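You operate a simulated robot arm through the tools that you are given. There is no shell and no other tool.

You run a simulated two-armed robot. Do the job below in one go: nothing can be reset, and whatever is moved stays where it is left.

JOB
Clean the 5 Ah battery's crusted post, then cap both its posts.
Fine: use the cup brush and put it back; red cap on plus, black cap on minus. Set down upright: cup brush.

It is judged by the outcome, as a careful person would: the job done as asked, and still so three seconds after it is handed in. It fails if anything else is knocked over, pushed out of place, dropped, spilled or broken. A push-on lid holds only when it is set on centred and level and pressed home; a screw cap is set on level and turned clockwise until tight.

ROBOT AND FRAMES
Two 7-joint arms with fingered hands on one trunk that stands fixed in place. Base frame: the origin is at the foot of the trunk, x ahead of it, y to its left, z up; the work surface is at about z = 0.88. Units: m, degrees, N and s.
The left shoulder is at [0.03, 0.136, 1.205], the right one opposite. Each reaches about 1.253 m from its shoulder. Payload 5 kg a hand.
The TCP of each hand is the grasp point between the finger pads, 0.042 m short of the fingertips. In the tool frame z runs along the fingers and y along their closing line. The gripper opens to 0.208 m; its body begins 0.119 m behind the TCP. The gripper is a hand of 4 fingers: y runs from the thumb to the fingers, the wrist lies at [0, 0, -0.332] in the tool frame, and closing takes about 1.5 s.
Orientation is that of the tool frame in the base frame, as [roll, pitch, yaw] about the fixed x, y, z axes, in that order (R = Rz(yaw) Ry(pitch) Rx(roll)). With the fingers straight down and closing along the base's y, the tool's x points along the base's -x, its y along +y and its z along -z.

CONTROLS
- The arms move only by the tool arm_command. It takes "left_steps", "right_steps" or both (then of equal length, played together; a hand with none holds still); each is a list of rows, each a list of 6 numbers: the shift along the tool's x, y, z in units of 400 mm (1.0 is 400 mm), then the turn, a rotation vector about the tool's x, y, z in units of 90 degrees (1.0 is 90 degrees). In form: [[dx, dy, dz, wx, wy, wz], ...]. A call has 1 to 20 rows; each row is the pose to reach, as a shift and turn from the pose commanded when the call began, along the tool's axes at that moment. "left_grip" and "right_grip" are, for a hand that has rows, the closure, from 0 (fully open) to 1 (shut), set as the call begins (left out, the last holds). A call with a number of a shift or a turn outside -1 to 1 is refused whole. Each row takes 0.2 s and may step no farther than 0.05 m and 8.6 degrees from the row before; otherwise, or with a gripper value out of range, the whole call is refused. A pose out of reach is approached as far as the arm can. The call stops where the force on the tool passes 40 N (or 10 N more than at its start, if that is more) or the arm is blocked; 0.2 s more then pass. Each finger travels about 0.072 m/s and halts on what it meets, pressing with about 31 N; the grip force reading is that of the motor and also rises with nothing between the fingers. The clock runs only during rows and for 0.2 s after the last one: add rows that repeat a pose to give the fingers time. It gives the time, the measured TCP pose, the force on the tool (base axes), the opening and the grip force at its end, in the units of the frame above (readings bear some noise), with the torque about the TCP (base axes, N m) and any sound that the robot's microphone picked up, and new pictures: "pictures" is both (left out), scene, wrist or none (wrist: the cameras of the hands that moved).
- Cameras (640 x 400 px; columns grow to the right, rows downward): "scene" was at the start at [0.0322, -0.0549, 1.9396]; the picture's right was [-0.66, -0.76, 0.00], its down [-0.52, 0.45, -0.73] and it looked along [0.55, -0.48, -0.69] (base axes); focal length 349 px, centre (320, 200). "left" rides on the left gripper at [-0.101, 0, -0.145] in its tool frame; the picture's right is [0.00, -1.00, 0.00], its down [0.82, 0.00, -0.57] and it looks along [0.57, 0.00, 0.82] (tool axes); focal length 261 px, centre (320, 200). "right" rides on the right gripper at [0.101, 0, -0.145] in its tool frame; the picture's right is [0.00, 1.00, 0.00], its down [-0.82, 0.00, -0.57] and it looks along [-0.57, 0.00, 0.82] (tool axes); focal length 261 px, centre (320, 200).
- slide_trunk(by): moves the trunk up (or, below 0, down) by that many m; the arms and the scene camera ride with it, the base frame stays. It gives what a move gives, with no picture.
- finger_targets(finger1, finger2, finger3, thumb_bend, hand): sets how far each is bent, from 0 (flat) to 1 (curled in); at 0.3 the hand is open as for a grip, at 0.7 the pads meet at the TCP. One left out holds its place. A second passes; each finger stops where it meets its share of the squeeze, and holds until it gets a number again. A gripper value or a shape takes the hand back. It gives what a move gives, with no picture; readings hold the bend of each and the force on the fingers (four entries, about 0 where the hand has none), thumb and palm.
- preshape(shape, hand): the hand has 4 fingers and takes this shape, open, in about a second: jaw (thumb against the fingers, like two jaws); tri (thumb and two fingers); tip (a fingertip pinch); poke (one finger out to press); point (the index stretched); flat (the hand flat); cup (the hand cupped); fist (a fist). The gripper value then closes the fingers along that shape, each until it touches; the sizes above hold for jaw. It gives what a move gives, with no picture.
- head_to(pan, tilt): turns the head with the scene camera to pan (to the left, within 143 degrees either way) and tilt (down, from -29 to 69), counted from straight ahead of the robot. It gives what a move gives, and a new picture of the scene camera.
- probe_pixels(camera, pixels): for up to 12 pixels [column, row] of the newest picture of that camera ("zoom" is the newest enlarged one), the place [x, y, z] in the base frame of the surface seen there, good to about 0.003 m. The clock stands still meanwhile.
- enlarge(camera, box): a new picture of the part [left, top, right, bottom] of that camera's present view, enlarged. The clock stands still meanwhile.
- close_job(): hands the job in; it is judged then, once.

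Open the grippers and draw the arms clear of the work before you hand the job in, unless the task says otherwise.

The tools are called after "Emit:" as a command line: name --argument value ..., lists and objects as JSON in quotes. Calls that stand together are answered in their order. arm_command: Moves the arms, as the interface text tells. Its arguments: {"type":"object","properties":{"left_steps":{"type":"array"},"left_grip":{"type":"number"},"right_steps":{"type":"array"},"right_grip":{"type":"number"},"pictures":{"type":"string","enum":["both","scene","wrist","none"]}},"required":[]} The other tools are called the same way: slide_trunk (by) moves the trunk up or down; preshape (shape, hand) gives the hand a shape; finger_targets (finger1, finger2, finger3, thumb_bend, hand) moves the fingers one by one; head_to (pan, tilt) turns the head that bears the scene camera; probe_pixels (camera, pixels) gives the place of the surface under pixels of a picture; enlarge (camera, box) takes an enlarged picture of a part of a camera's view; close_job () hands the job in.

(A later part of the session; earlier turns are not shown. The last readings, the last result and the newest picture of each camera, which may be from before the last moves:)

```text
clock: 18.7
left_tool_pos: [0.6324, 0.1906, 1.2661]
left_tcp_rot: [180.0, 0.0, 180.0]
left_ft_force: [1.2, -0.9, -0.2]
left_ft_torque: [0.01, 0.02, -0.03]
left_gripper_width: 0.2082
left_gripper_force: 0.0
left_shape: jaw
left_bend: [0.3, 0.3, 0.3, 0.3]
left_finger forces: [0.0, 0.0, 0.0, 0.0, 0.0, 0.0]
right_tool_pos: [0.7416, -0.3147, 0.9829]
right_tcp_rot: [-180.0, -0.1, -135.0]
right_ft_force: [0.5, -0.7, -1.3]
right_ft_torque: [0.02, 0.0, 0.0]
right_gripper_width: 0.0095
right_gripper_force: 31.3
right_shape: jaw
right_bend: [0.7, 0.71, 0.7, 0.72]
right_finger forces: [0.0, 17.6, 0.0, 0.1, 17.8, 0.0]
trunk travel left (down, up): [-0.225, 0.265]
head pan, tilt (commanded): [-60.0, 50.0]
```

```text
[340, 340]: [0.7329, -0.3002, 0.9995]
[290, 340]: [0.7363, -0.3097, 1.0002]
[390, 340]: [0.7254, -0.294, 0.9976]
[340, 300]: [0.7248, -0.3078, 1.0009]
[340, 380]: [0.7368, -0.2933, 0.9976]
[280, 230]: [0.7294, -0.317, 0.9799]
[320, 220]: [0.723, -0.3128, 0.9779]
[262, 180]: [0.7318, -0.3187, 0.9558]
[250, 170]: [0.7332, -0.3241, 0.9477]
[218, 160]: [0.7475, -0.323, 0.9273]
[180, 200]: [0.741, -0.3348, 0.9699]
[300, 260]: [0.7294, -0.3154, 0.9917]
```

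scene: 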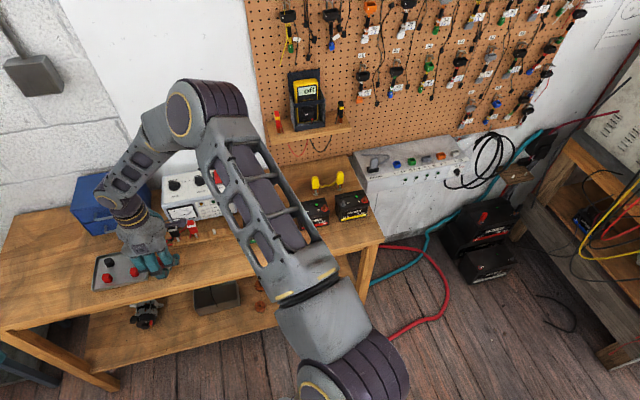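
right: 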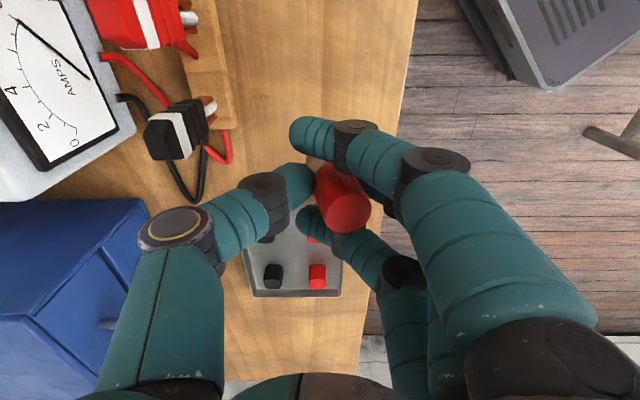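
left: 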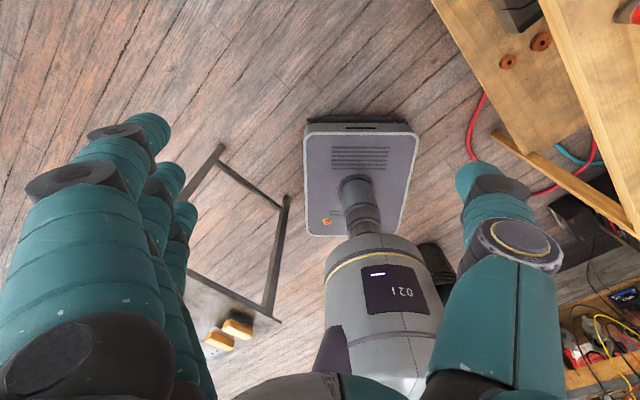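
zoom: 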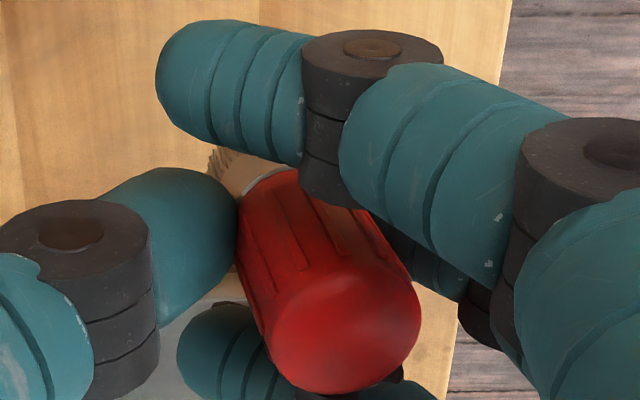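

The lean is about 12° in the closing plane: the thumb pushed the top ~1 cm while the base stuck to the bench. I tilt the hand -12° about its x to bring the brush upright, and check the top disc for level.

Emit:
arm_command --right_steps '[[0, 0, 0, -0.066, 0, 0], [0, 0, 0, -0.133, 0, 0], [0, 0, 0, -0.133, 0, 0]]' --pictures "both"

Emit:
enlarge --camera "right" --box '[240, 110, 440, 235]'

Emit:
probe_pixels --camera "zoom" --pixels '[[340, 340], [285, 340], [300, 300], [395, 340], [340, 290], [340, 385], [370, 370], [300, 370], [390, 310], [245, 170], [218, 160], [225, 150]]'

Emit:
enlarge --camera "scene" --box '[90, 210, 218, 290]'

```text
clock: 19.5
left_tool_pos: [0.6316, 0.1895, 1.266]
left_tcp_rot: [-179.9, 0.1, 180.0]
left_ft_force: [-0.3, -0.1, 0.9]
left_ft_torque: [-0.05, -0.04, 0.0]
left_gripper_width: 0.2079
left_gripper_force: 0.0
left_shape: jaw
left_bend: [0.3, 0.3, 0.3, 0.3]
left_finger forces: [0.0, 0.1, 0.0, 0.0, 0.1, 0.1]
right_tool_pos: [0.7405, -0.3134, 0.9813]
right_tcp_rot: [168.0, 0.0, -135.0]
right_ft_force: [0.5, 0.2, -0.4]
right_ft_torque: [-0.05, -0.05, 0.01]
right_gripper_width: 0.0095
right_gripper_force: 30.8
right_shape: jaw
right_bend: [0.7, 0.71, 0.7, 0.72]
right_finger forces: [0.1, 17.6, 0.0, 0.0, 17.9, 0.1]
trunk travel left (down, up): [-0.225, 0.265]
head pan, tilt (commanded): [-60.0, 50.0]
```

scene: 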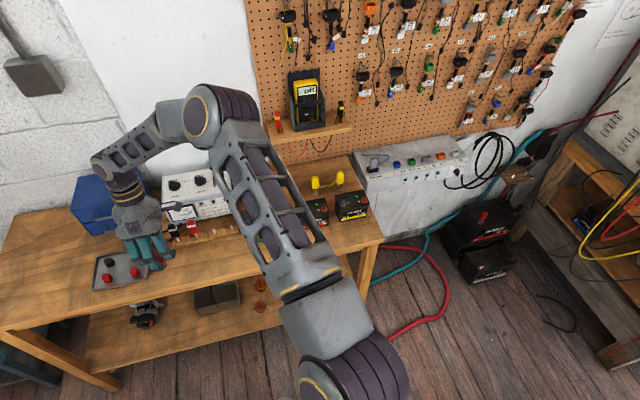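
right: 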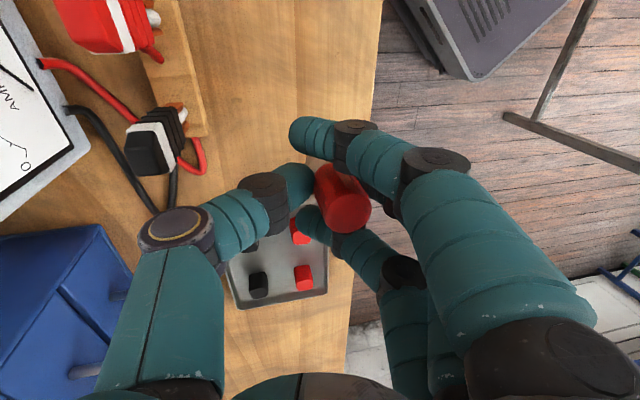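

```text
3.20 times, centred on (340, 172) of right
```

zoom: 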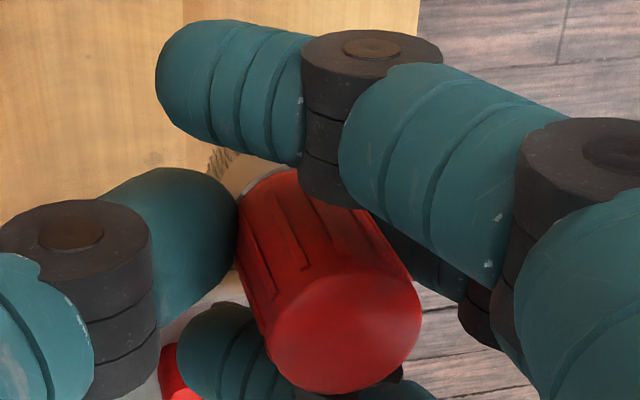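

```text
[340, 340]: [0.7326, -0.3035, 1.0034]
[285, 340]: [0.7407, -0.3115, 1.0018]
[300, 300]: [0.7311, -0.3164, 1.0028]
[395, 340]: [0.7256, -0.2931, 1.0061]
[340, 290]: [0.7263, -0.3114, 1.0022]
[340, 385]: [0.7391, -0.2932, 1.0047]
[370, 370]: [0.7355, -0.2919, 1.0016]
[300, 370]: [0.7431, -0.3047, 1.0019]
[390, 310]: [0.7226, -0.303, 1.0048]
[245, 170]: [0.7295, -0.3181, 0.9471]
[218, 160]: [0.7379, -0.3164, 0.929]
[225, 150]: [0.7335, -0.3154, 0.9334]
```

```text
5.00 times, centred on (154, 250) of scene
```

zoom: 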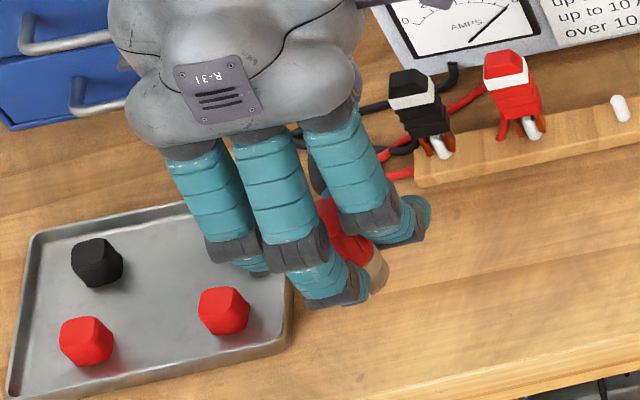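

Brush now nearly upright (top disc level within a few degrees). I ease the tilt back 3° and lower it ~4.2 cm straight down so it stands on the bench again.

Emit:
arm_command --right_steps '[[0, -0.0075, 0.035, 0.033, 0, 0], [0, -0.015, 0.07, 0.033, 0, 0], [0, -0.0205, 0.096, 0.033, 0, 0], [0, -0.0225, 0.104, 0.033, 0, 0], [0, -0.0225, 0.104, 0.033, 0, 0]]' --pictures "both"

Emit:
enlarge --camera "scene" --box '[110, 220, 206, 280]'

```text
clock: 20.7
left_tool_pos: [0.633, 0.19, 1.2659]
left_tcp_rot: [-179.9, 0.1, 179.9]
left_ft_force: [0.6, 0.5, 0.1]
left_ft_torque: [-0.02, 0.0, 0.02]
left_gripper_width: 0.2078
left_gripper_force: 0.0
left_shape: jaw
left_bend: [0.3, 0.3, 0.3, 0.3]
left_finger forces: [0.0, 0.0, 0.1, 0.0, 0.0, 0.0]
right_tool_pos: [0.7428, -0.3139, 0.9388]
right_tcp_rot: [171.0, 0.0, -135.0]
right_ft_force: [-0.1, -0.9, 3.9]
right_ft_torque: [0.06, 0.05, -0.02]
right_gripper_width: 0.0096
right_gripper_force: 31.0
right_shape: jaw
right_bend: [0.7, 0.71, 0.7, 0.72]
right_finger forces: [0.1, 17.7, 0.1, 0.0, 18.4, 0.0]
trunk travel left (down, up): [-0.225, 0.265]
head pan, tilt (commanded): [-60.0, 50.0]
```

scene: 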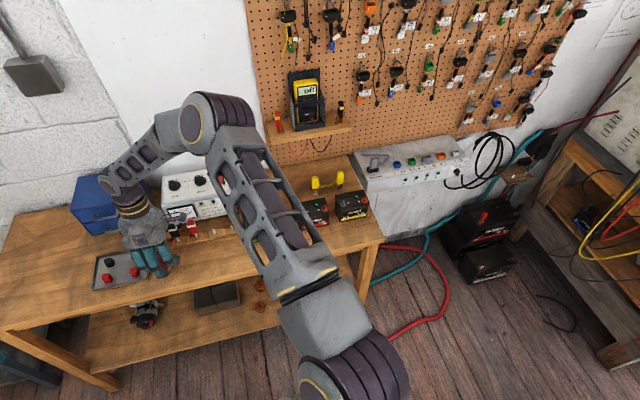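
right: 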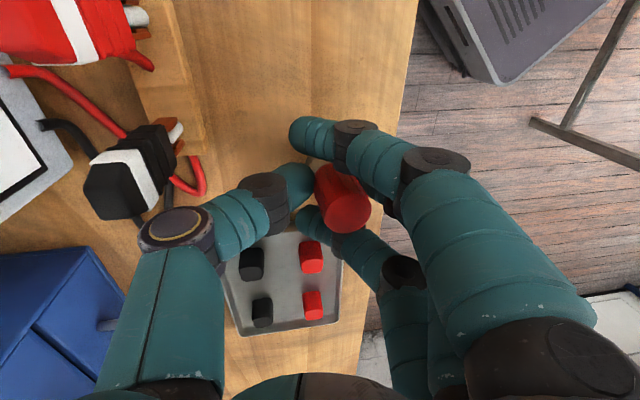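

```text
6.67 times, centred on (158, 250) of scene
```

zoom: 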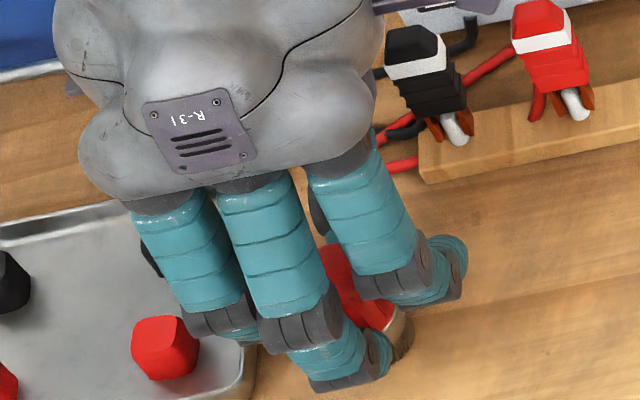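

A light bench contact shows (3.9 N up). I open the fingers a little to let the brush stand.

Emit:
arm_command --right_steps '[[0, 0, 0, 0, 0, 0], [0, 0, 0, 0, 0, 0], [0, 0, 0, 0, 0, 0], [0, 0, 0, 0, 0, 0], [0, 0, 0, 0, 0, 0]]' --right_grip 0.65 --pictures "both"

Emit:
enlarge --camera "right" --box '[220, 110, 420, 235]'

```text
clock: 21.9
left_tool_pos: [0.6325, 0.1902, 1.2638]
left_tcp_rot: [179.9, 0.0, -180.0]
left_ft_force: [-0.2, -0.4, 0.3]
left_ft_torque: [-0.02, -0.04, -0.03]
left_gripper_width: 0.2082
left_gripper_force: 0.1
left_shape: jaw
left_bend: [0.3, 0.3, 0.3, 0.3]
left_finger forces: [0.0, 0.0, 0.1, 0.0, 0.0, 0.1]
right_tool_pos: [0.7418, -0.3145, 0.9402]
right_tcp_rot: [171.0, 0.0, -135.1]
right_ft_force: [0.1, -0.1, 0.5]
right_ft_torque: [-0.01, -0.02, 0.03]
right_gripper_width: 0.0718
right_gripper_force: 0.0
right_shape: jaw
right_bend: [0.73, 0.74, 0.73, 0.7]
right_finger forces: [0.1, 0.1, 0.0, 0.0, 0.1, 0.1]
trunk travel left (down, up): [-0.225, 0.265]
head pan, tilt (commanded): [-60.0, 50.0]
```

scene: 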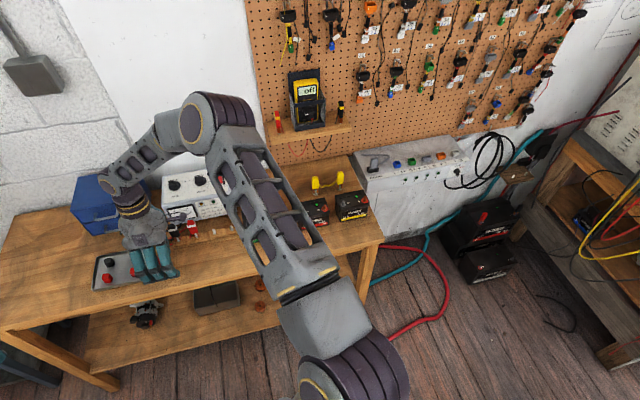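
right: 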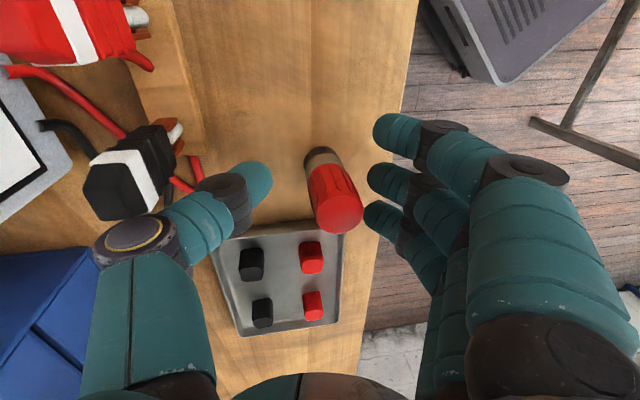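

```text
3.20 times, centred on (320, 172) of right
```

zoom: 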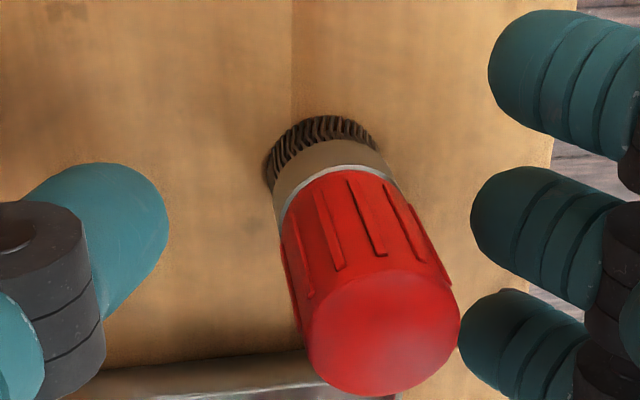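

The brush stands upright again, nearer the fingers. I probe its top to place the hand properly for a second grip.

Emit:
probe_pixels --camera "zoom" --pixels '[[383, 335], [320, 335], [448, 335], [383, 285], [383, 385], [340, 300], [425, 375], [340, 185], [330, 150], [150, 220], [480, 220], [460, 330]]'

```text
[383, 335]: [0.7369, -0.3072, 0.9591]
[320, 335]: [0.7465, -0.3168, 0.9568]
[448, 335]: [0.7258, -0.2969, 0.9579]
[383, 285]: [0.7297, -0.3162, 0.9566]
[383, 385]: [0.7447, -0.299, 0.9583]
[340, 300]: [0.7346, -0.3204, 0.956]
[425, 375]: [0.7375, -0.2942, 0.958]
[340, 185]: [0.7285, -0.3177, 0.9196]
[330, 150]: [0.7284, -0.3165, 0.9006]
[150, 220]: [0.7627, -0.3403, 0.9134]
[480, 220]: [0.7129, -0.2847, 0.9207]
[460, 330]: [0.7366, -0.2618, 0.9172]
```

The brush stands at about (0.737,-0.307). I raise the hand straight up clear of it, level it again, and take the tip shape, whose thumb and single finger squeeze evenly.

Emit:
arm_command --right_steps '[[0, 0.0117, -0.0741, 0, 0, 0], [0, 0.0234, -0.148, 0, 0, 0], [0, 0.0351, -0.2223, 0, 0, 0], [-0.003, 0.046, -0.22, 0.05, 0, 0], [-0.005, 0.0566, -0.2189, 0.1, 0, 0], [-0.005, 0.0566, -0.2189, 0.1, 0, 0]]' --pictures "none"

Emit:
preshape --hand "right" --shape "tip"

Emit:
arm_command --right_steps '[[0, 0, 0, 0, 0, 0], [0, 0, 0, 0, 0, 0], [0, 0, 0, 0, 0, 0], [0, 0, 0, 0, 0, 0], [0, 0, 0, 0, 0, 0]]' --right_grip 0.65 --pictures "both"

```text
clock: 23.3
left_tool_pos: [0.6324, 0.1885, 1.2648]
left_tcp_rot: [180.0, -0.1, -180.0]
left_ft_force: [-0.1, -0.5, -0.2]
left_ft_torque: [0.03, 0.03, 0.05]
left_gripper_width: 0.2079
left_gripper_force: 0.1
left_shape: jaw
left_bend: [0.3, 0.3, 0.3, 0.3]
left_finger forces: [0.0, 0.0, 0.1, 0.0, 0.0, 0.0]
right_tool_pos: [0.7373, -0.3062, 1.0307]
right_tcp_rot: [180.0, -0.1, -134.9]
right_ft_force: [0.7, 0.3, 0.0]
right_ft_torque: [0.05, -0.01, -0.01]
right_gripper_width: 0.0725
right_gripper_force: 0.0
right_shape: jaw
right_bend: [0.73, 0.74, 0.73, 0.7]
right_finger forces: [0.0, 0.0, 0.1, 0.0, 0.0, 0.0]
trunk travel left (down, up): [-0.225, 0.265]
head pan, tilt (commanded): [-60.0, 50.0]
```

```text
clock: 24.2
left_tool_pos: [0.6329, 0.1899, 1.2649]
left_tcp_rot: [179.9, 0.0, 180.0]
left_ft_force: [0.3, -0.8, -0.4]
left_ft_torque: [0.02, 0.03, -0.01]
left_gripper_width: 0.2077
left_gripper_force: 0.1
left_shape: jaw
left_bend: [0.3, 0.3, 0.3, 0.3]
left_finger forces: [0.1, 0.0, 0.0, 0.0, 0.0, 0.1]
right_tool_pos: [0.7362, -0.3055, 1.0304]
right_tcp_rot: [179.9, 0.0, -135.0]
right_ft_force: [0.1, -0.7, -0.2]
right_ft_torque: [0.01, 0.03, -0.02]
right_gripper_width: 0.208
right_gripper_force: 0.1
right_shape: tip
right_bend: [0.06, 0.3, 0.06, 0.3]
right_finger forces: [0.0, 0.0, 0.0, 0.1, 0.0, 0.0]
trunk travel left (down, up): [-0.225, 0.265]
head pan, tilt (commanded): [-60.0, 50.0]
```

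```text
clock: 25.4
left_tool_pos: [0.6323, 0.1885, 1.2649]
left_tcp_rot: [-179.9, -0.1, 179.9]
left_ft_force: [0.3, -0.2, -0.4]
left_ft_torque: [-0.02, 0.01, 0.01]
left_gripper_width: 0.208
left_gripper_force: 0.0
left_shape: jaw
left_bend: [0.3, 0.3, 0.3, 0.3]
left_finger forces: [0.0, 0.0, 0.0, 0.0, 0.0, 0.0]
right_tool_pos: [0.7357, -0.3038, 1.0301]
right_tcp_rot: [179.9, 0.0, -135.0]
right_ft_force: [-0.3, 0.6, -0.2]
right_ft_torque: [0.01, -0.01, -0.01]
right_gripper_width: 0.0735
right_gripper_force: 0.0
right_shape: tip
right_bend: [0.06, 0.73, 0.06, 0.7]
right_finger forces: [0.0, 0.1, 0.0, 0.1, 0.1, 0.0]
trunk travel left (down, up): [-0.225, 0.265]
head pan, tilt (commanded): [-60.0, 50.0]
```

scene: 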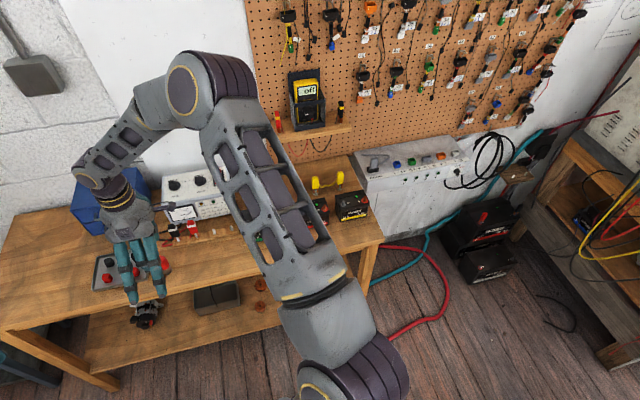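
right: 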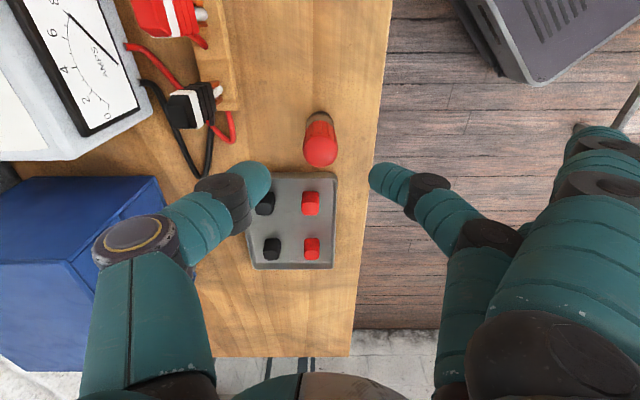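

Tip shape at 73 mm opening; brush at (320,145). I probe brush top and both tips to centre the pinch.

Emit:
enlarge --camera "right" --box '[220, 100, 420, 225]'

Emit:
probe_pixels --camera "zoom" --pixels '[[320, 150], [275, 155], [372, 155], [320, 120], [320, 210], [320, 165], [150, 230], [160, 245], [485, 230], [480, 250], [120, 215], [540, 220]]'

```text
3.20 times, centred on (320, 162) of right
```

zoom: 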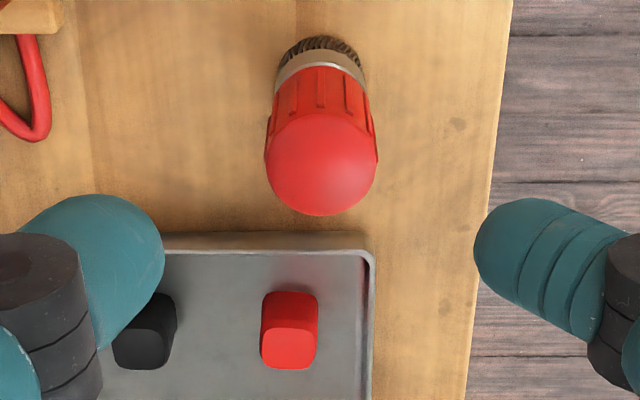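

```text
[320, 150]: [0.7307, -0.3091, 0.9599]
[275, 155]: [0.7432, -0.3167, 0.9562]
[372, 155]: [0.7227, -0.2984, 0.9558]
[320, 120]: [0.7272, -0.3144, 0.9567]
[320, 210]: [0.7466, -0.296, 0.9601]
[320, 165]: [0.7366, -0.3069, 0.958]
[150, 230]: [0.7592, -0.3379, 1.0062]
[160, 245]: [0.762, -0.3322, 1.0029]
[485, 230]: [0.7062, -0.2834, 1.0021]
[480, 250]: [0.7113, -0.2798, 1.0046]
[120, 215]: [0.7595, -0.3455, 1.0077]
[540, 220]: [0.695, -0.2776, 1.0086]
```

Midpoint of the tips and the brush agree within 2 mm. I lower to z≈0.955 so the tips take the middle of the handle, then close.

Emit:
arm_command --right_steps '[[-0.006, 0, 0.05, 0, 0, 0], [-0.006, 0, 0.1, 0, 0, 0], [-0.006, 0, 0.15, 0, 0, 0], [-0.006, 0, 0.1875, 0, 0, 0], [-0.006, 0, 0.1875, 0, 0, 0]]' --pictures "wrist"

Emit:
enlarge --camera "right" --box '[220, 110, 420, 235]'

```text
clock: 26.6
left_tool_pos: [0.6311, 0.1893, 1.2645]
left_tcp_rot: [-180.0, 0.1, -179.9]
left_ft_force: [0.0, 0.2, -0.2]
left_ft_torque: [0.02, -0.02, -0.01]
left_gripper_width: 0.2081
left_gripper_force: 0.1
left_shape: jaw
left_bend: [0.3, 0.3, 0.3, 0.3]
left_finger forces: [0.1, 0.0, 0.0, 0.1, 0.0, 0.1]
right_tool_pos: [0.739, -0.3033, 0.9554]
right_tcp_rot: [179.9, 0.0, -135.0]
right_ft_force: [0.3, -0.2, -0.5]
right_ft_torque: [-0.01, 0.0, 0.02]
right_gripper_width: 0.0735
right_gripper_force: 0.1
right_shape: tip
right_bend: [0.05, 0.73, 0.05, 0.7]
right_finger forces: [0.1, 0.0, 0.0, 0.0, 0.0, 0.0]
trunk travel left (down, up): [-0.225, 0.265]
head pan, tilt (commanded): [-60.0, 50.0]
```

right: 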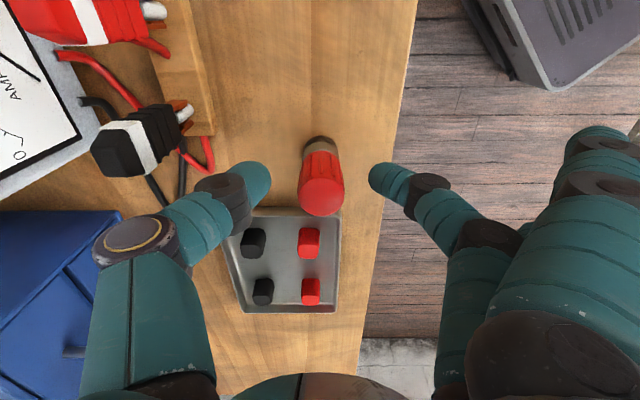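

```text
3.20 times, centred on (320, 172) of right
```

zoom: 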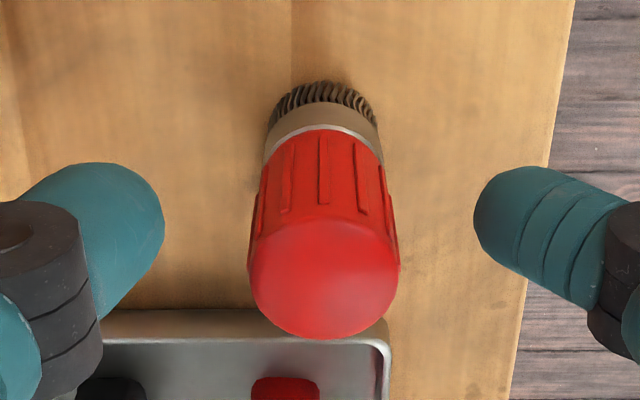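

The handle (col 322 in zoom) sits midway between tips (163 and 475). I close the pinch.

Emit:
arm_command --right_steps '[[0, 0, 0, 0, 0, 0], [0, 0, 0, 0, 0, 0], [0, 0, 0, 0, 0, 0], [0, 0, 0, 0, 0, 0], [0, 0, 0, 0, 0, 0]]' --right_grip 1.0 --pictures "both"

Emit:
enlarge --camera "right" --box '[220, 110, 420, 235]'

```text
clock: 27.8
left_tool_pos: [0.6332, 0.1903, 1.2654]
left_tcp_rot: [180.0, 0.1, 180.0]
left_ft_force: [0.3, 0.4, -0.6]
left_ft_torque: [0.02, 0.01, 0.02]
left_gripper_width: 0.208
left_gripper_force: 0.0
left_shape: jaw
left_bend: [0.3, 0.3, 0.3, 0.3]
left_finger forces: [0.0, 0.1, 0.0, 0.0, 0.0, 0.1]
right_tool_pos: [0.7374, -0.3052, 0.9554]
right_tcp_rot: [-180.0, 0.1, -135.0]
right_ft_force: [-0.3, -0.2, -0.6]
right_ft_torque: [0.0, -0.02, 0.0]
right_gripper_width: 0.0261
right_gripper_force: 31.3
right_shape: tip
right_bend: [0.27, 0.72, 0.27, 0.7]
right_finger forces: [0.1, 27.4, 0.1, 0.1, 27.5, 0.0]
trunk travel left (down, up): [-0.225, 0.265]
head pan, tilt (commanded): [-60.0, 50.0]
```

scene: 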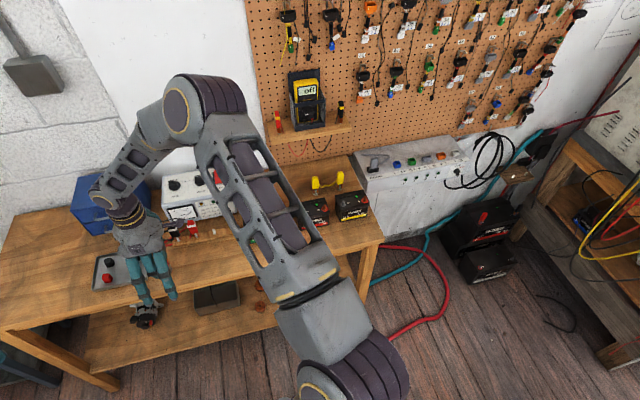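
right: 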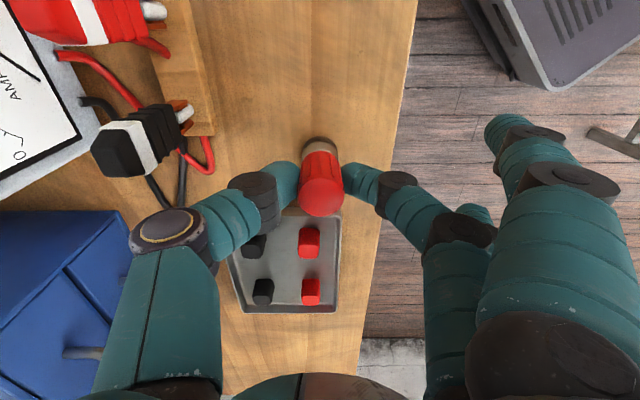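

```text
3.20 times, centred on (320, 172) of right
```

zoom: 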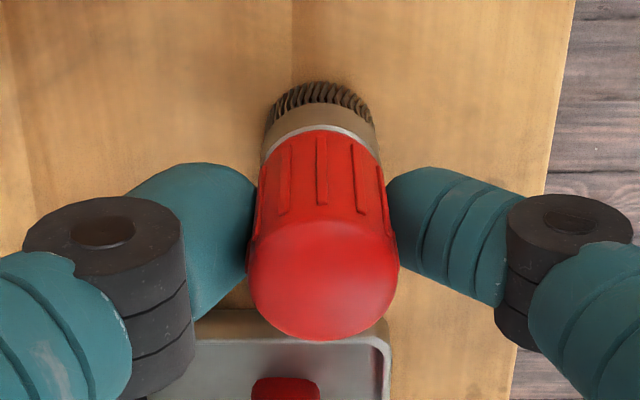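

The pinch is firm and even (27/27 N) with the brush upright at (322,190). I lift 22 cm and start carrying it toward the 5 Ah battery.

Emit:
arm_command --right_steps '[[0, 0, -0.05, 0, 0, 0], [0, 0, -0.15, 0, 0, 0], [0, 0, -0.25, 0, 0, 0], [0, 0, -0.35, 0, 0, 0], [0, 0, -0.45, 0, 0, 0], [0, 0, -0.55, 0, 0, 0], [0.1, -0.005, -0.55, 0, 0, 0], [0.2, -0.01, -0.55, 0, 0, 0], [0.3, -0.02, -0.55, 0, 0, 0], [0.4, -0.03, -0.55, 0, 0, 0], [0.5, -0.04, -0.55, 0, 0, 0], [0.6, -0.05, -0.55, 0, 0, 0], [0.7, -0.05, -0.55, 0, 0, 0], [0.8, -0.06, -0.55, 0, 0, 0], [0.9, -0.06, -0.55, 0, 0, 0], [0.9, -0.06, -0.55, 0, 0, 0]]' --pictures "both"

```text
clock: 31.2
left_tool_pos: [0.6321, 0.1895, 1.2639]
left_tcp_rot: [-180.0, -0.2, 180.0]
left_ft_force: [1.2, -0.1, -0.3]
left_ft_torque: [-0.03, 0.08, -0.02]
left_gripper_width: 0.2078
left_gripper_force: 0.1
left_shape: jaw
left_bend: [0.3, 0.3, 0.3, 0.3]
left_finger forces: [0.0, 0.0, 0.0, 0.1, 0.1, 0.0]
right_tool_pos: [0.5018, -0.5766, 1.175]
right_tcp_rot: [180.0, 0.0, -135.0]
right_ft_force: [0.6, -0.2, -2.0]
right_ft_torque: [-0.01, 0.09, -0.03]
right_gripper_width: 0.026
right_gripper_force: 31.3
right_shape: tip
right_bend: [0.28, 0.72, 0.28, 0.7]
right_finger forces: [0.0, 27.3, 0.1, 0.1, 27.2, 0.0]
trunk travel left (down, up): [-0.225, 0.265]
head pan, tilt (commanded): [-60.0, 50.0]
```

scene: 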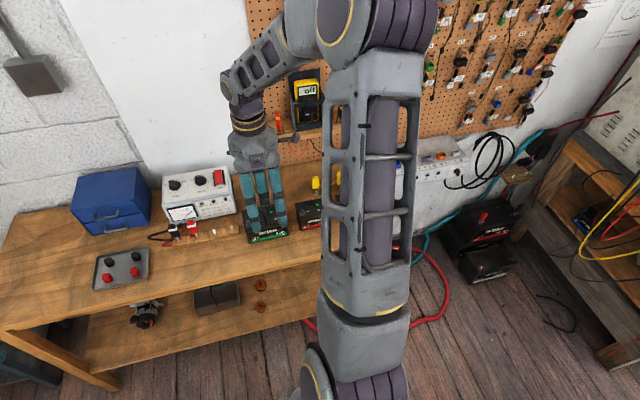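
right: 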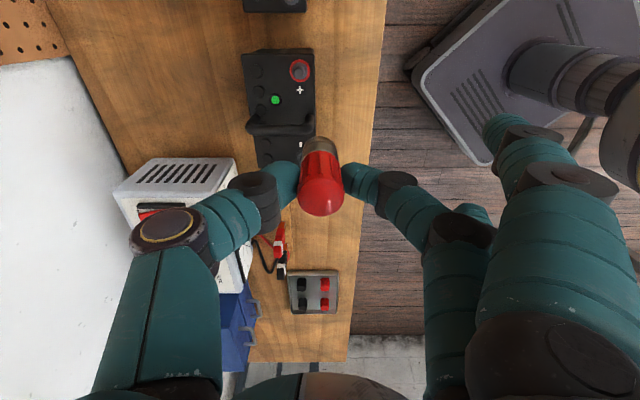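

Carry is stable. I go on to above the plus post at about (0.272,-0.844), lowering a little to z≈1.12.

Emit:
arm_command --right_steps '[[0.11, -0.008, 0, 0, 0, 0], [0.22, -0.016, 0, 0, 0, 0], [0.33, -0.024, 0, 0, 0, 0], [0.44, -0.032, 0, 0, 0, 0], [0.55, -0.04, 0, 0, 0, 0], [0.66, -0.048, 0, 0, 0, 0], [0.77, -0.056, 0, 0, 0, 0], [0.878, -0.065, 0.06, 0, 0, 0], [0.878, -0.065, 0.13, 0, 0, 0], [0.878, -0.065, 0.13, 0, 0, 0]]' --pictures "both"

Emit:
enlarge --camera "right" --box '[220, 60, 420, 185]'

```text
clock: 33.4
left_tool_pos: [0.6347, 0.1897, 1.2653]
left_tcp_rot: [-180.0, -0.1, -180.0]
left_ft_force: [1.1, 0.2, 0.3]
left_ft_torque: [-0.07, 0.0, 0.0]
left_gripper_width: 0.2076
left_gripper_force: 0.1
left_shape: jaw
left_bend: [0.3, 0.3, 0.3, 0.3]
left_finger forces: [0.0, 0.0, 0.0, 0.0, 0.0, 0.1]
right_tool_pos: [0.2727, -0.8435, 1.121]
right_tcp_rot: [-180.0, 0.0, -134.9]
right_ft_force: [1.5, -0.2, -1.6]
right_ft_torque: [0.02, 0.13, 0.02]
right_gripper_width: 0.0257
right_gripper_force: 30.6
right_shape: tip
right_bend: [0.28, 0.72, 0.28, 0.7]
right_finger forces: [0.0, 28.0, 0.0, 0.1, 28.1, 0.0]
trunk travel left (down, up): [-0.225, 0.265]
head pan, tilt (commanded): [-60.0, 50.0]
```

scene: 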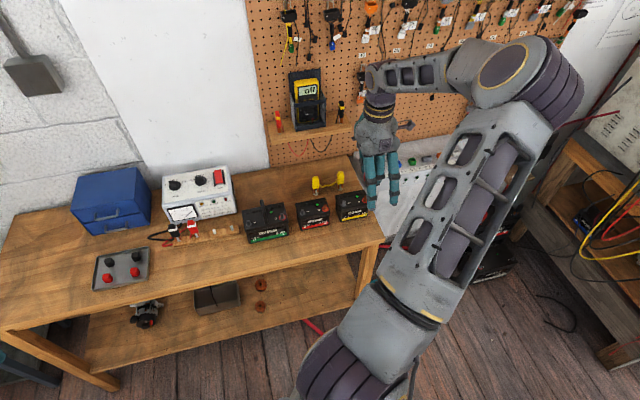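
right: 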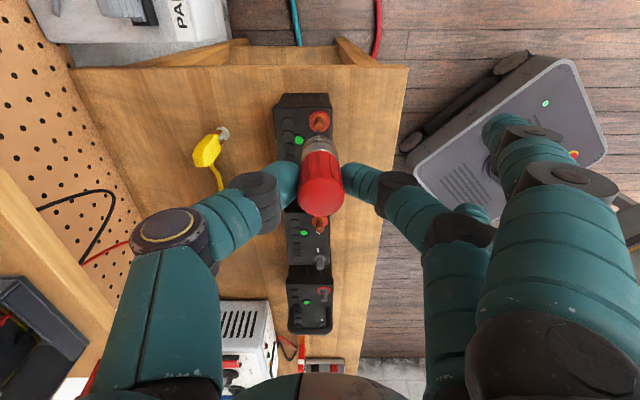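

```text
3.20 times, centred on (320, 122) of right
```

zoom: 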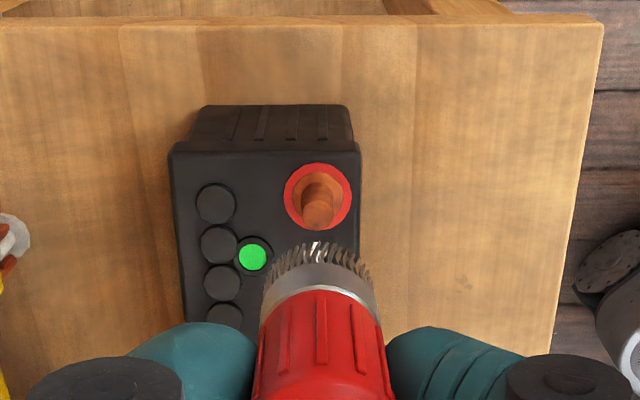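

The wrist view shows the crusted post at zoom (316,213), in line with the brush. I probe the post and bristles to fine-centre.

Emit:
probe_pixels --camera "zoom" --pixels '[[316, 213], [316, 222], [305, 215], [328, 215], [318, 195], [318, 172], [290, 195], [348, 195], [318, 245], [268, 285], [370, 285], [318, 265]]'

Emit:
enlarge --camera "scene" --box '[330, 160, 426, 220]'

```text
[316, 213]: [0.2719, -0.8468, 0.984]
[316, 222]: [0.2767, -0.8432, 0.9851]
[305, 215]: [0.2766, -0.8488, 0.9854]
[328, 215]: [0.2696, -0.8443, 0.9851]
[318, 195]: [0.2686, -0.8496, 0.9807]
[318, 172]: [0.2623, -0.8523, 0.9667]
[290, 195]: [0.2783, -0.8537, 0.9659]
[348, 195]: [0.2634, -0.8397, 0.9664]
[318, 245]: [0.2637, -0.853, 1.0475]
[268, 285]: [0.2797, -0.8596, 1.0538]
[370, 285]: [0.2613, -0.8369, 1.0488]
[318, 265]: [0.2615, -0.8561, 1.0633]
```

```text
6.67 times, centred on (378, 190) of scene
```

zoom: 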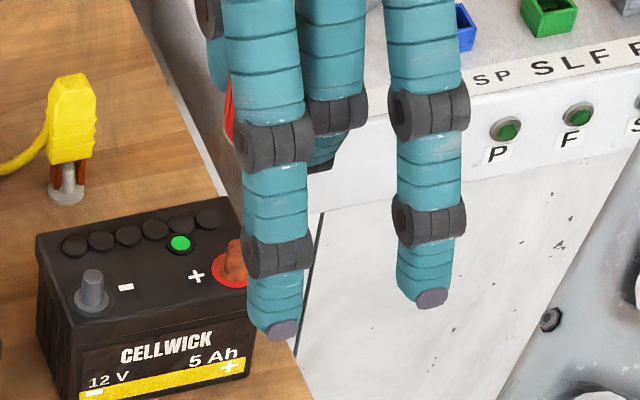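

Brush and post agree within ~2-3 mm. I probe the low-hanging spare fingertips in the scene zoom to make sure they clear the battery on the way down.

Emit:
probe_pixels --camera "zoom" --pixels '[[283, 330], [270, 300], [432, 298], [425, 270], [318, 165], [325, 150], [240, 330], [300, 345], [228, 120], [92, 280], [235, 265], [250, 335]]'

```text
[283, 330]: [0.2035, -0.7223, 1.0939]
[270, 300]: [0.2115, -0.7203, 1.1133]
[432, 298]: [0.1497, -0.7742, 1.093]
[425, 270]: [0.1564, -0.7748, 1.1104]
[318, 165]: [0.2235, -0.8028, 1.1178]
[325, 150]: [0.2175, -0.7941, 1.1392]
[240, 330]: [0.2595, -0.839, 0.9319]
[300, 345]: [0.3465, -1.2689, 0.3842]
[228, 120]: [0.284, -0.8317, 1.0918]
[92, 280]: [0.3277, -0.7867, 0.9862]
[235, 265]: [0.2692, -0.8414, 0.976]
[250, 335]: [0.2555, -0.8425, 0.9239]
```

Spare fingertips hang ~3 cm below the TCP and will stay above the battery top. I shift 2 mm and lower to z≈1.068, just above the post, and look again.

Emit:
arm_command --right_steps '[[0.005, -0.002, 0.04, 0, 0, 0], [0.005, -0.002, 0.08, 0, 0, 0], [0.005, -0.002, 0.12, 0, 0, 0], [0.005, -0.002, 0.1325, 0, 0, 0], [0.005, -0.002, 0.1325, 0, 0, 0]]' --pictures "both"

Emit:
enlarge --camera "right" --box '[220, 80, 420, 205]'

Emit:
enlarge --camera "scene" --box '[330, 160, 426, 220]'

```text
clock: 34.6
left_tool_pos: [0.6321, 0.1889, 1.2648]
left_tcp_rot: [-180.0, 0.0, 180.0]
left_ft_force: [0.2, -0.5, 0.7]
left_ft_torque: [0.0, -0.05, 0.0]
left_gripper_width: 0.208
left_gripper_force: 0.1
left_shape: jaw
left_bend: [0.3, 0.3, 0.3, 0.3]
left_finger forces: [0.0, 0.1, 0.0, 0.0, 0.0, 0.1]
right_tool_pos: [0.2716, -0.8447, 1.0687]
right_tcp_rot: [180.0, 0.0, -135.0]
right_ft_force: [-0.7, -0.4, -1.0]
right_ft_torque: [0.03, 0.0, -0.02]
right_gripper_width: 0.026
right_gripper_force: 31.2
right_shape: tip
right_bend: [0.28, 0.72, 0.28, 0.7]
right_finger forces: [0.1, 27.9, 0.1, 0.0, 28.0, 0.2]
trunk travel left (down, up): [-0.225, 0.265]
head pan, tilt (commanded): [-60.0, 50.0]
```

scene: 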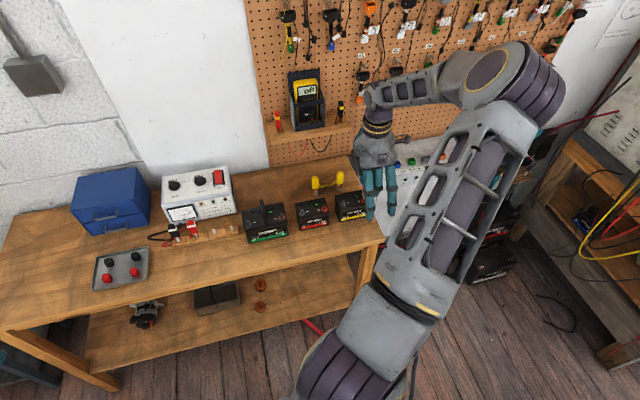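
right: 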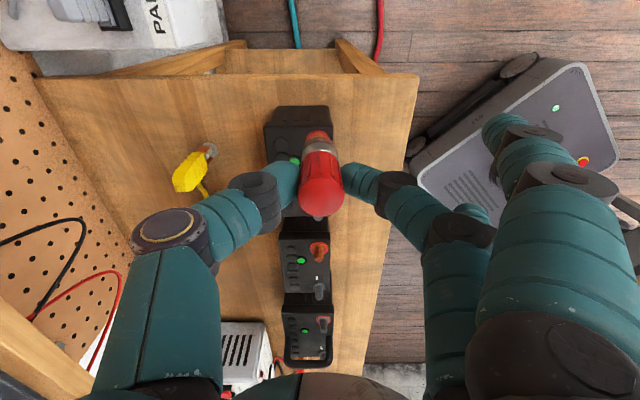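

```text
3.20 times, centred on (320, 142) of right
```

zoom: 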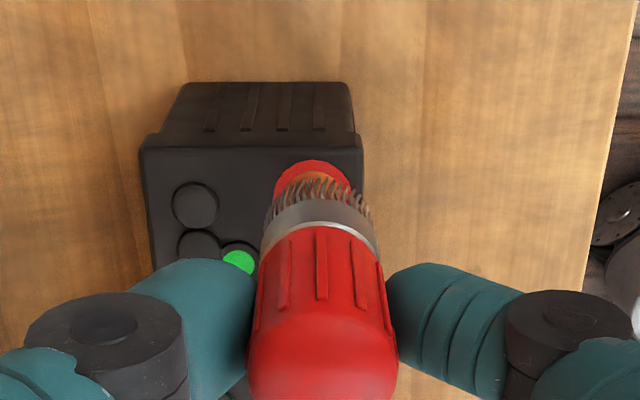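

```text
6.67 times, centred on (378, 190) of scene
```

zoom: 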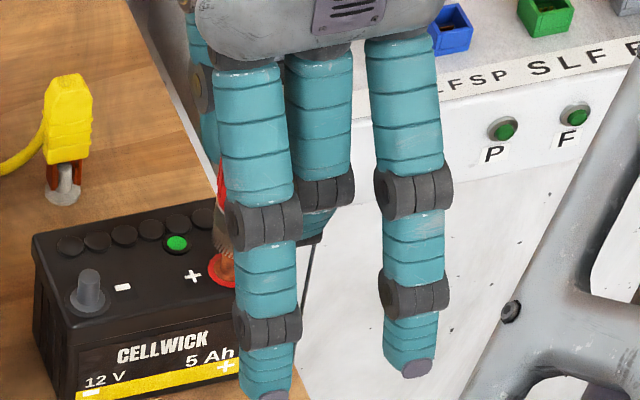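

The red ring centre (zoom col 312) is ~2 mm left of the brush (318), so I shift -2 mm along the tool's y and lower slowly onto the post.

Emit:
arm_command --right_steps '[[0, -0.005, 0, 0, 0, 0], [0, -0.005, 0.01, 0, 0, 0], [0, -0.005, 0.02, 0, 0, 0], [0, -0.005, 0.03, 0, 0, 0], [0, -0.005, 0.03, 0, 0, 0]]' --pictures "wrist"

Emit:
enlarge --camera "right" --box '[220, 80, 420, 205]'

```text
clock: 35.8
left_tool_pos: [0.6326, 0.1895, 1.265]
left_tcp_rot: [-180.0, 0.0, 180.0]
left_ft_force: [0.0, -0.5, 0.1]
left_ft_torque: [0.02, 0.0, 0.0]
left_gripper_width: 0.208
left_gripper_force: 0.0
left_shape: jaw
left_bend: [0.3, 0.3, 0.3, 0.3]
left_finger forces: [0.1, 0.0, 0.1, 0.0, 0.0, 0.0]
right_tool_pos: [0.2711, -0.8457, 1.0576]
right_tcp_rot: [180.0, 0.0, -135.0]
right_ft_force: [0.1, 0.4, -1.3]
right_ft_torque: [-0.01, -0.02, -0.01]
right_gripper_width: 0.0259
right_gripper_force: 30.3
right_shape: tip
right_bend: [0.28, 0.72, 0.28, 0.7]
right_finger forces: [0.0, 28.0, 0.0, 0.0, 28.0, 0.1]
trunk travel left (down, up): [-0.225, 0.265]
head pan, tilt (commanded): [-60.0, 50.0]
```

right: 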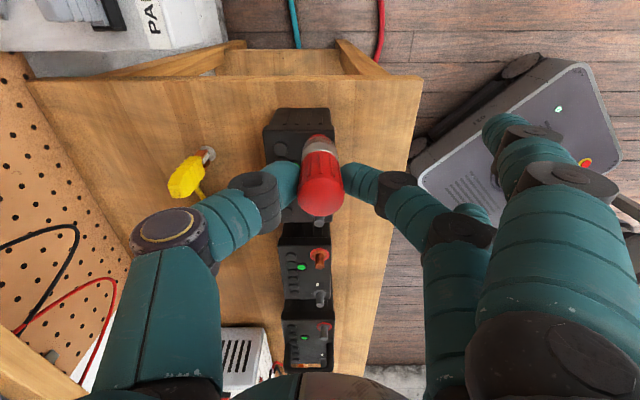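

```text
3.20 times, centred on (320, 142) of right
```

zoom: 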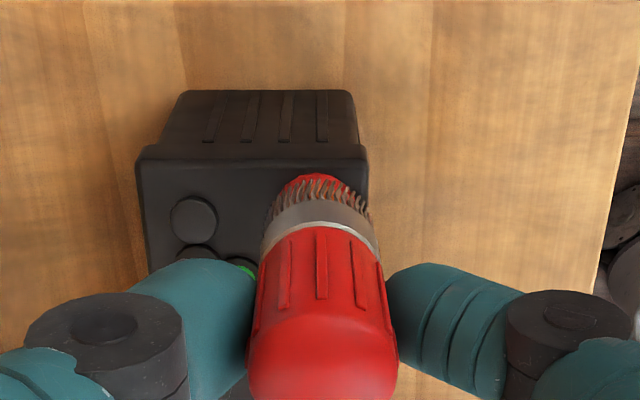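

No contact force yet; the bristles are at the post's top. I lower further in 3 mm steps toward z≈1.042.

Emit:
arm_command --right_steps '[[0, 0, 0.008, 0, 0, 0], [0, 0, 0.016, 0, 0, 0], [0, 0, 0.024, 0, 0, 0], [0, 0, 0.032, 0, 0, 0], [0, 0, 0.038, 0, 0, 0], [0, 0, 0.038, 0, 0, 0]]' --pictures "wrist"

Emit:
enlarge --camera "right" --box '[220, 80, 420, 205]'

```text
clock: 37.2
left_tool_pos: [0.6327, 0.1897, 1.2653]
left_tcp_rot: [-180.0, 0.0, 179.9]
left_ft_force: [-0.6, 0.0, 0.0]
left_ft_torque: [-0.02, -0.04, 0.0]
left_gripper_width: 0.208
left_gripper_force: 0.1
left_shape: jaw
left_bend: [0.3, 0.3, 0.3, 0.3]
left_finger forces: [0.0, 0.1, 0.0, 0.1, 0.1, 0.0]
right_tool_pos: [0.2716, -0.8464, 1.0426]
right_tcp_rot: [-179.9, -0.1, -135.0]
right_ft_force: [0.5, 0.5, -0.1]
right_ft_torque: [0.04, -0.06, 0.02]
right_gripper_width: 0.0255
right_gripper_force: 30.9
right_shape: tip
right_bend: [0.28, 0.72, 0.28, 0.7]
right_finger forces: [0.0, 28.0, 0.0, 0.0, 28.0, 0.0]
trunk travel left (down, up): [-0.225, 0.265]
head pan, tilt (commanded): [-60.0, 50.0]
```

right: 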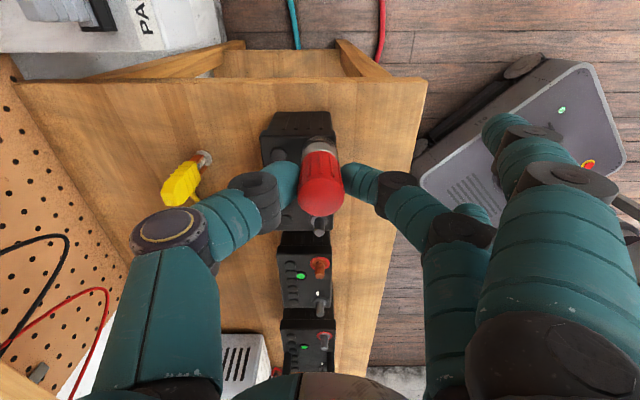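

```text
3.20 times, centred on (320, 142) of right
```

zoom: 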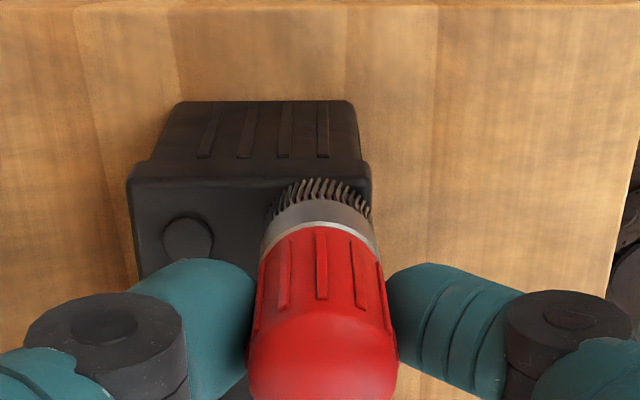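

The bristle cup is down around the post (tip of brush ~0.967) with almost no force. I lower 1.5 mm more and twist the brush to and fro by 40° each way.

Emit:
arm_command --right_steps '[[0, 0, 0.004, 0, 0, 0.09], [0, 0, 0.004, 0, 0, 0.18], [0, 0, 0.004, 0, 0, 0.27], [0, 0, 0.004, 0, 0, 0.36], [0, 0, 0.004, 0, 0, 0.45], [0, 0, 0.004, 0, 0, 0.36], [0, 0, 0.004, 0, 0, 0.27], [0, 0, 0.004, 0, 0, 0.18], [0, 0, 0.004, 0, 0, 0.09], [0, 0, 0.004, 0, 0, 0], [0, 0, 0.004, 0, 0, -0.09], [0, 0, 0.004, 0, 0, -0.18], [0, 0, 0.004, 0, 0, -0.27], [0, 0, 0.004, 0, 0, -0.36], [0, 0, 0.004, 0, 0, -0.45], [0, 0, 0.004, 0, 0, -0.36], [0, 0, 0.004, 0, 0, -0.27], [0, 0, 0.004, 0, 0, -0.18], [0, 0, 0.004, 0, 0, -0.09], [0, 0, 0.004, 0, 0, 0]]' --pictures "both"

Emit:
enlarge --camera "right" --box '[220, 80, 420, 205]'

Emit:
enlarge --camera "scene" --box '[330, 160, 426, 220]'

```text
clock: 41.4
left_tool_pos: [0.6324, 0.1894, 1.2656]
left_tcp_rot: [179.9, -0.1, -180.0]
left_ft_force: [0.3, 0.8, -0.3]
left_ft_torque: [0.01, 0.02, -0.01]
left_gripper_width: 0.2076
left_gripper_force: 0.2
left_shape: jaw
left_bend: [0.3, 0.3, 0.3, 0.3]
left_finger forces: [0.1, 0.0, 0.1, 0.0, 0.1, 0.1]
right_tool_pos: [0.2724, -0.8463, 1.0415]
right_tcp_rot: [-180.0, 0.0, -135.1]
right_ft_force: [0.3, -0.9, 1.3]
right_ft_torque: [0.04, -0.02, -0.03]
right_gripper_width: 0.0276
right_gripper_force: 30.5
right_shape: tip
right_bend: [0.28, 0.73, 0.28, 0.71]
right_finger forces: [0.1, 29.0, 0.0, 0.0, 29.7, 0.1]
right hand out of reach, approached as far as the arm can: row 13, 14, 15, 16, 17
trunk travel left (down, up): [-0.225, 0.265]
head pan, tilt (commanded): [-60.0, 50.0]
```

scene: 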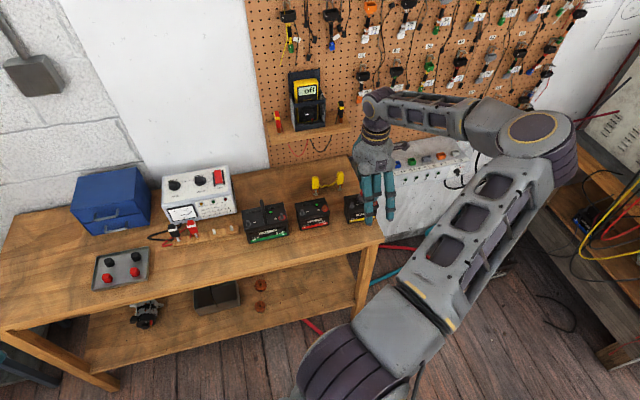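
right: 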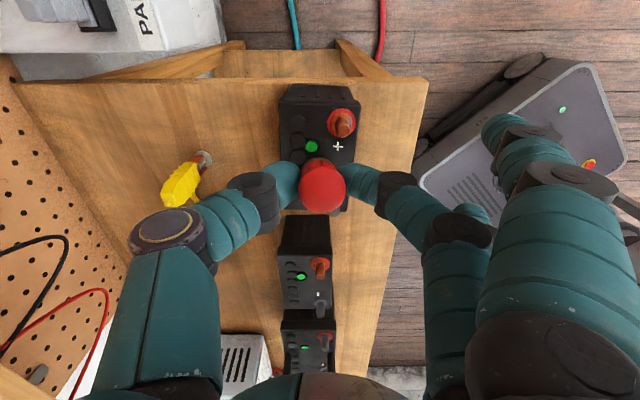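

```text
3.20 times, centred on (320, 142) of right
```

zoom: 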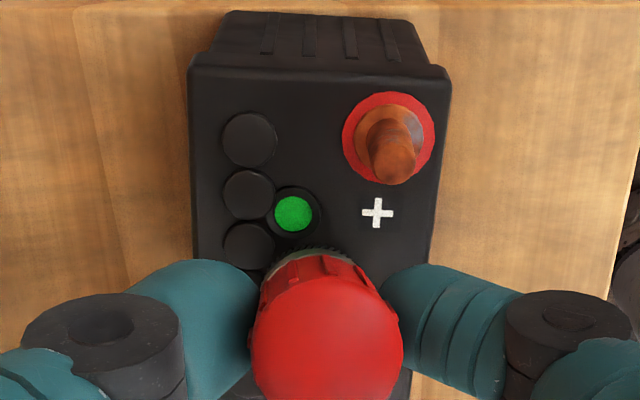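

```text
6.67 times, centred on (378, 190) of scene
```

zoom: 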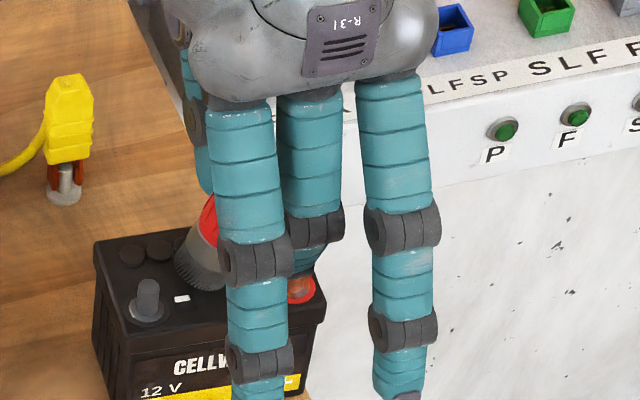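

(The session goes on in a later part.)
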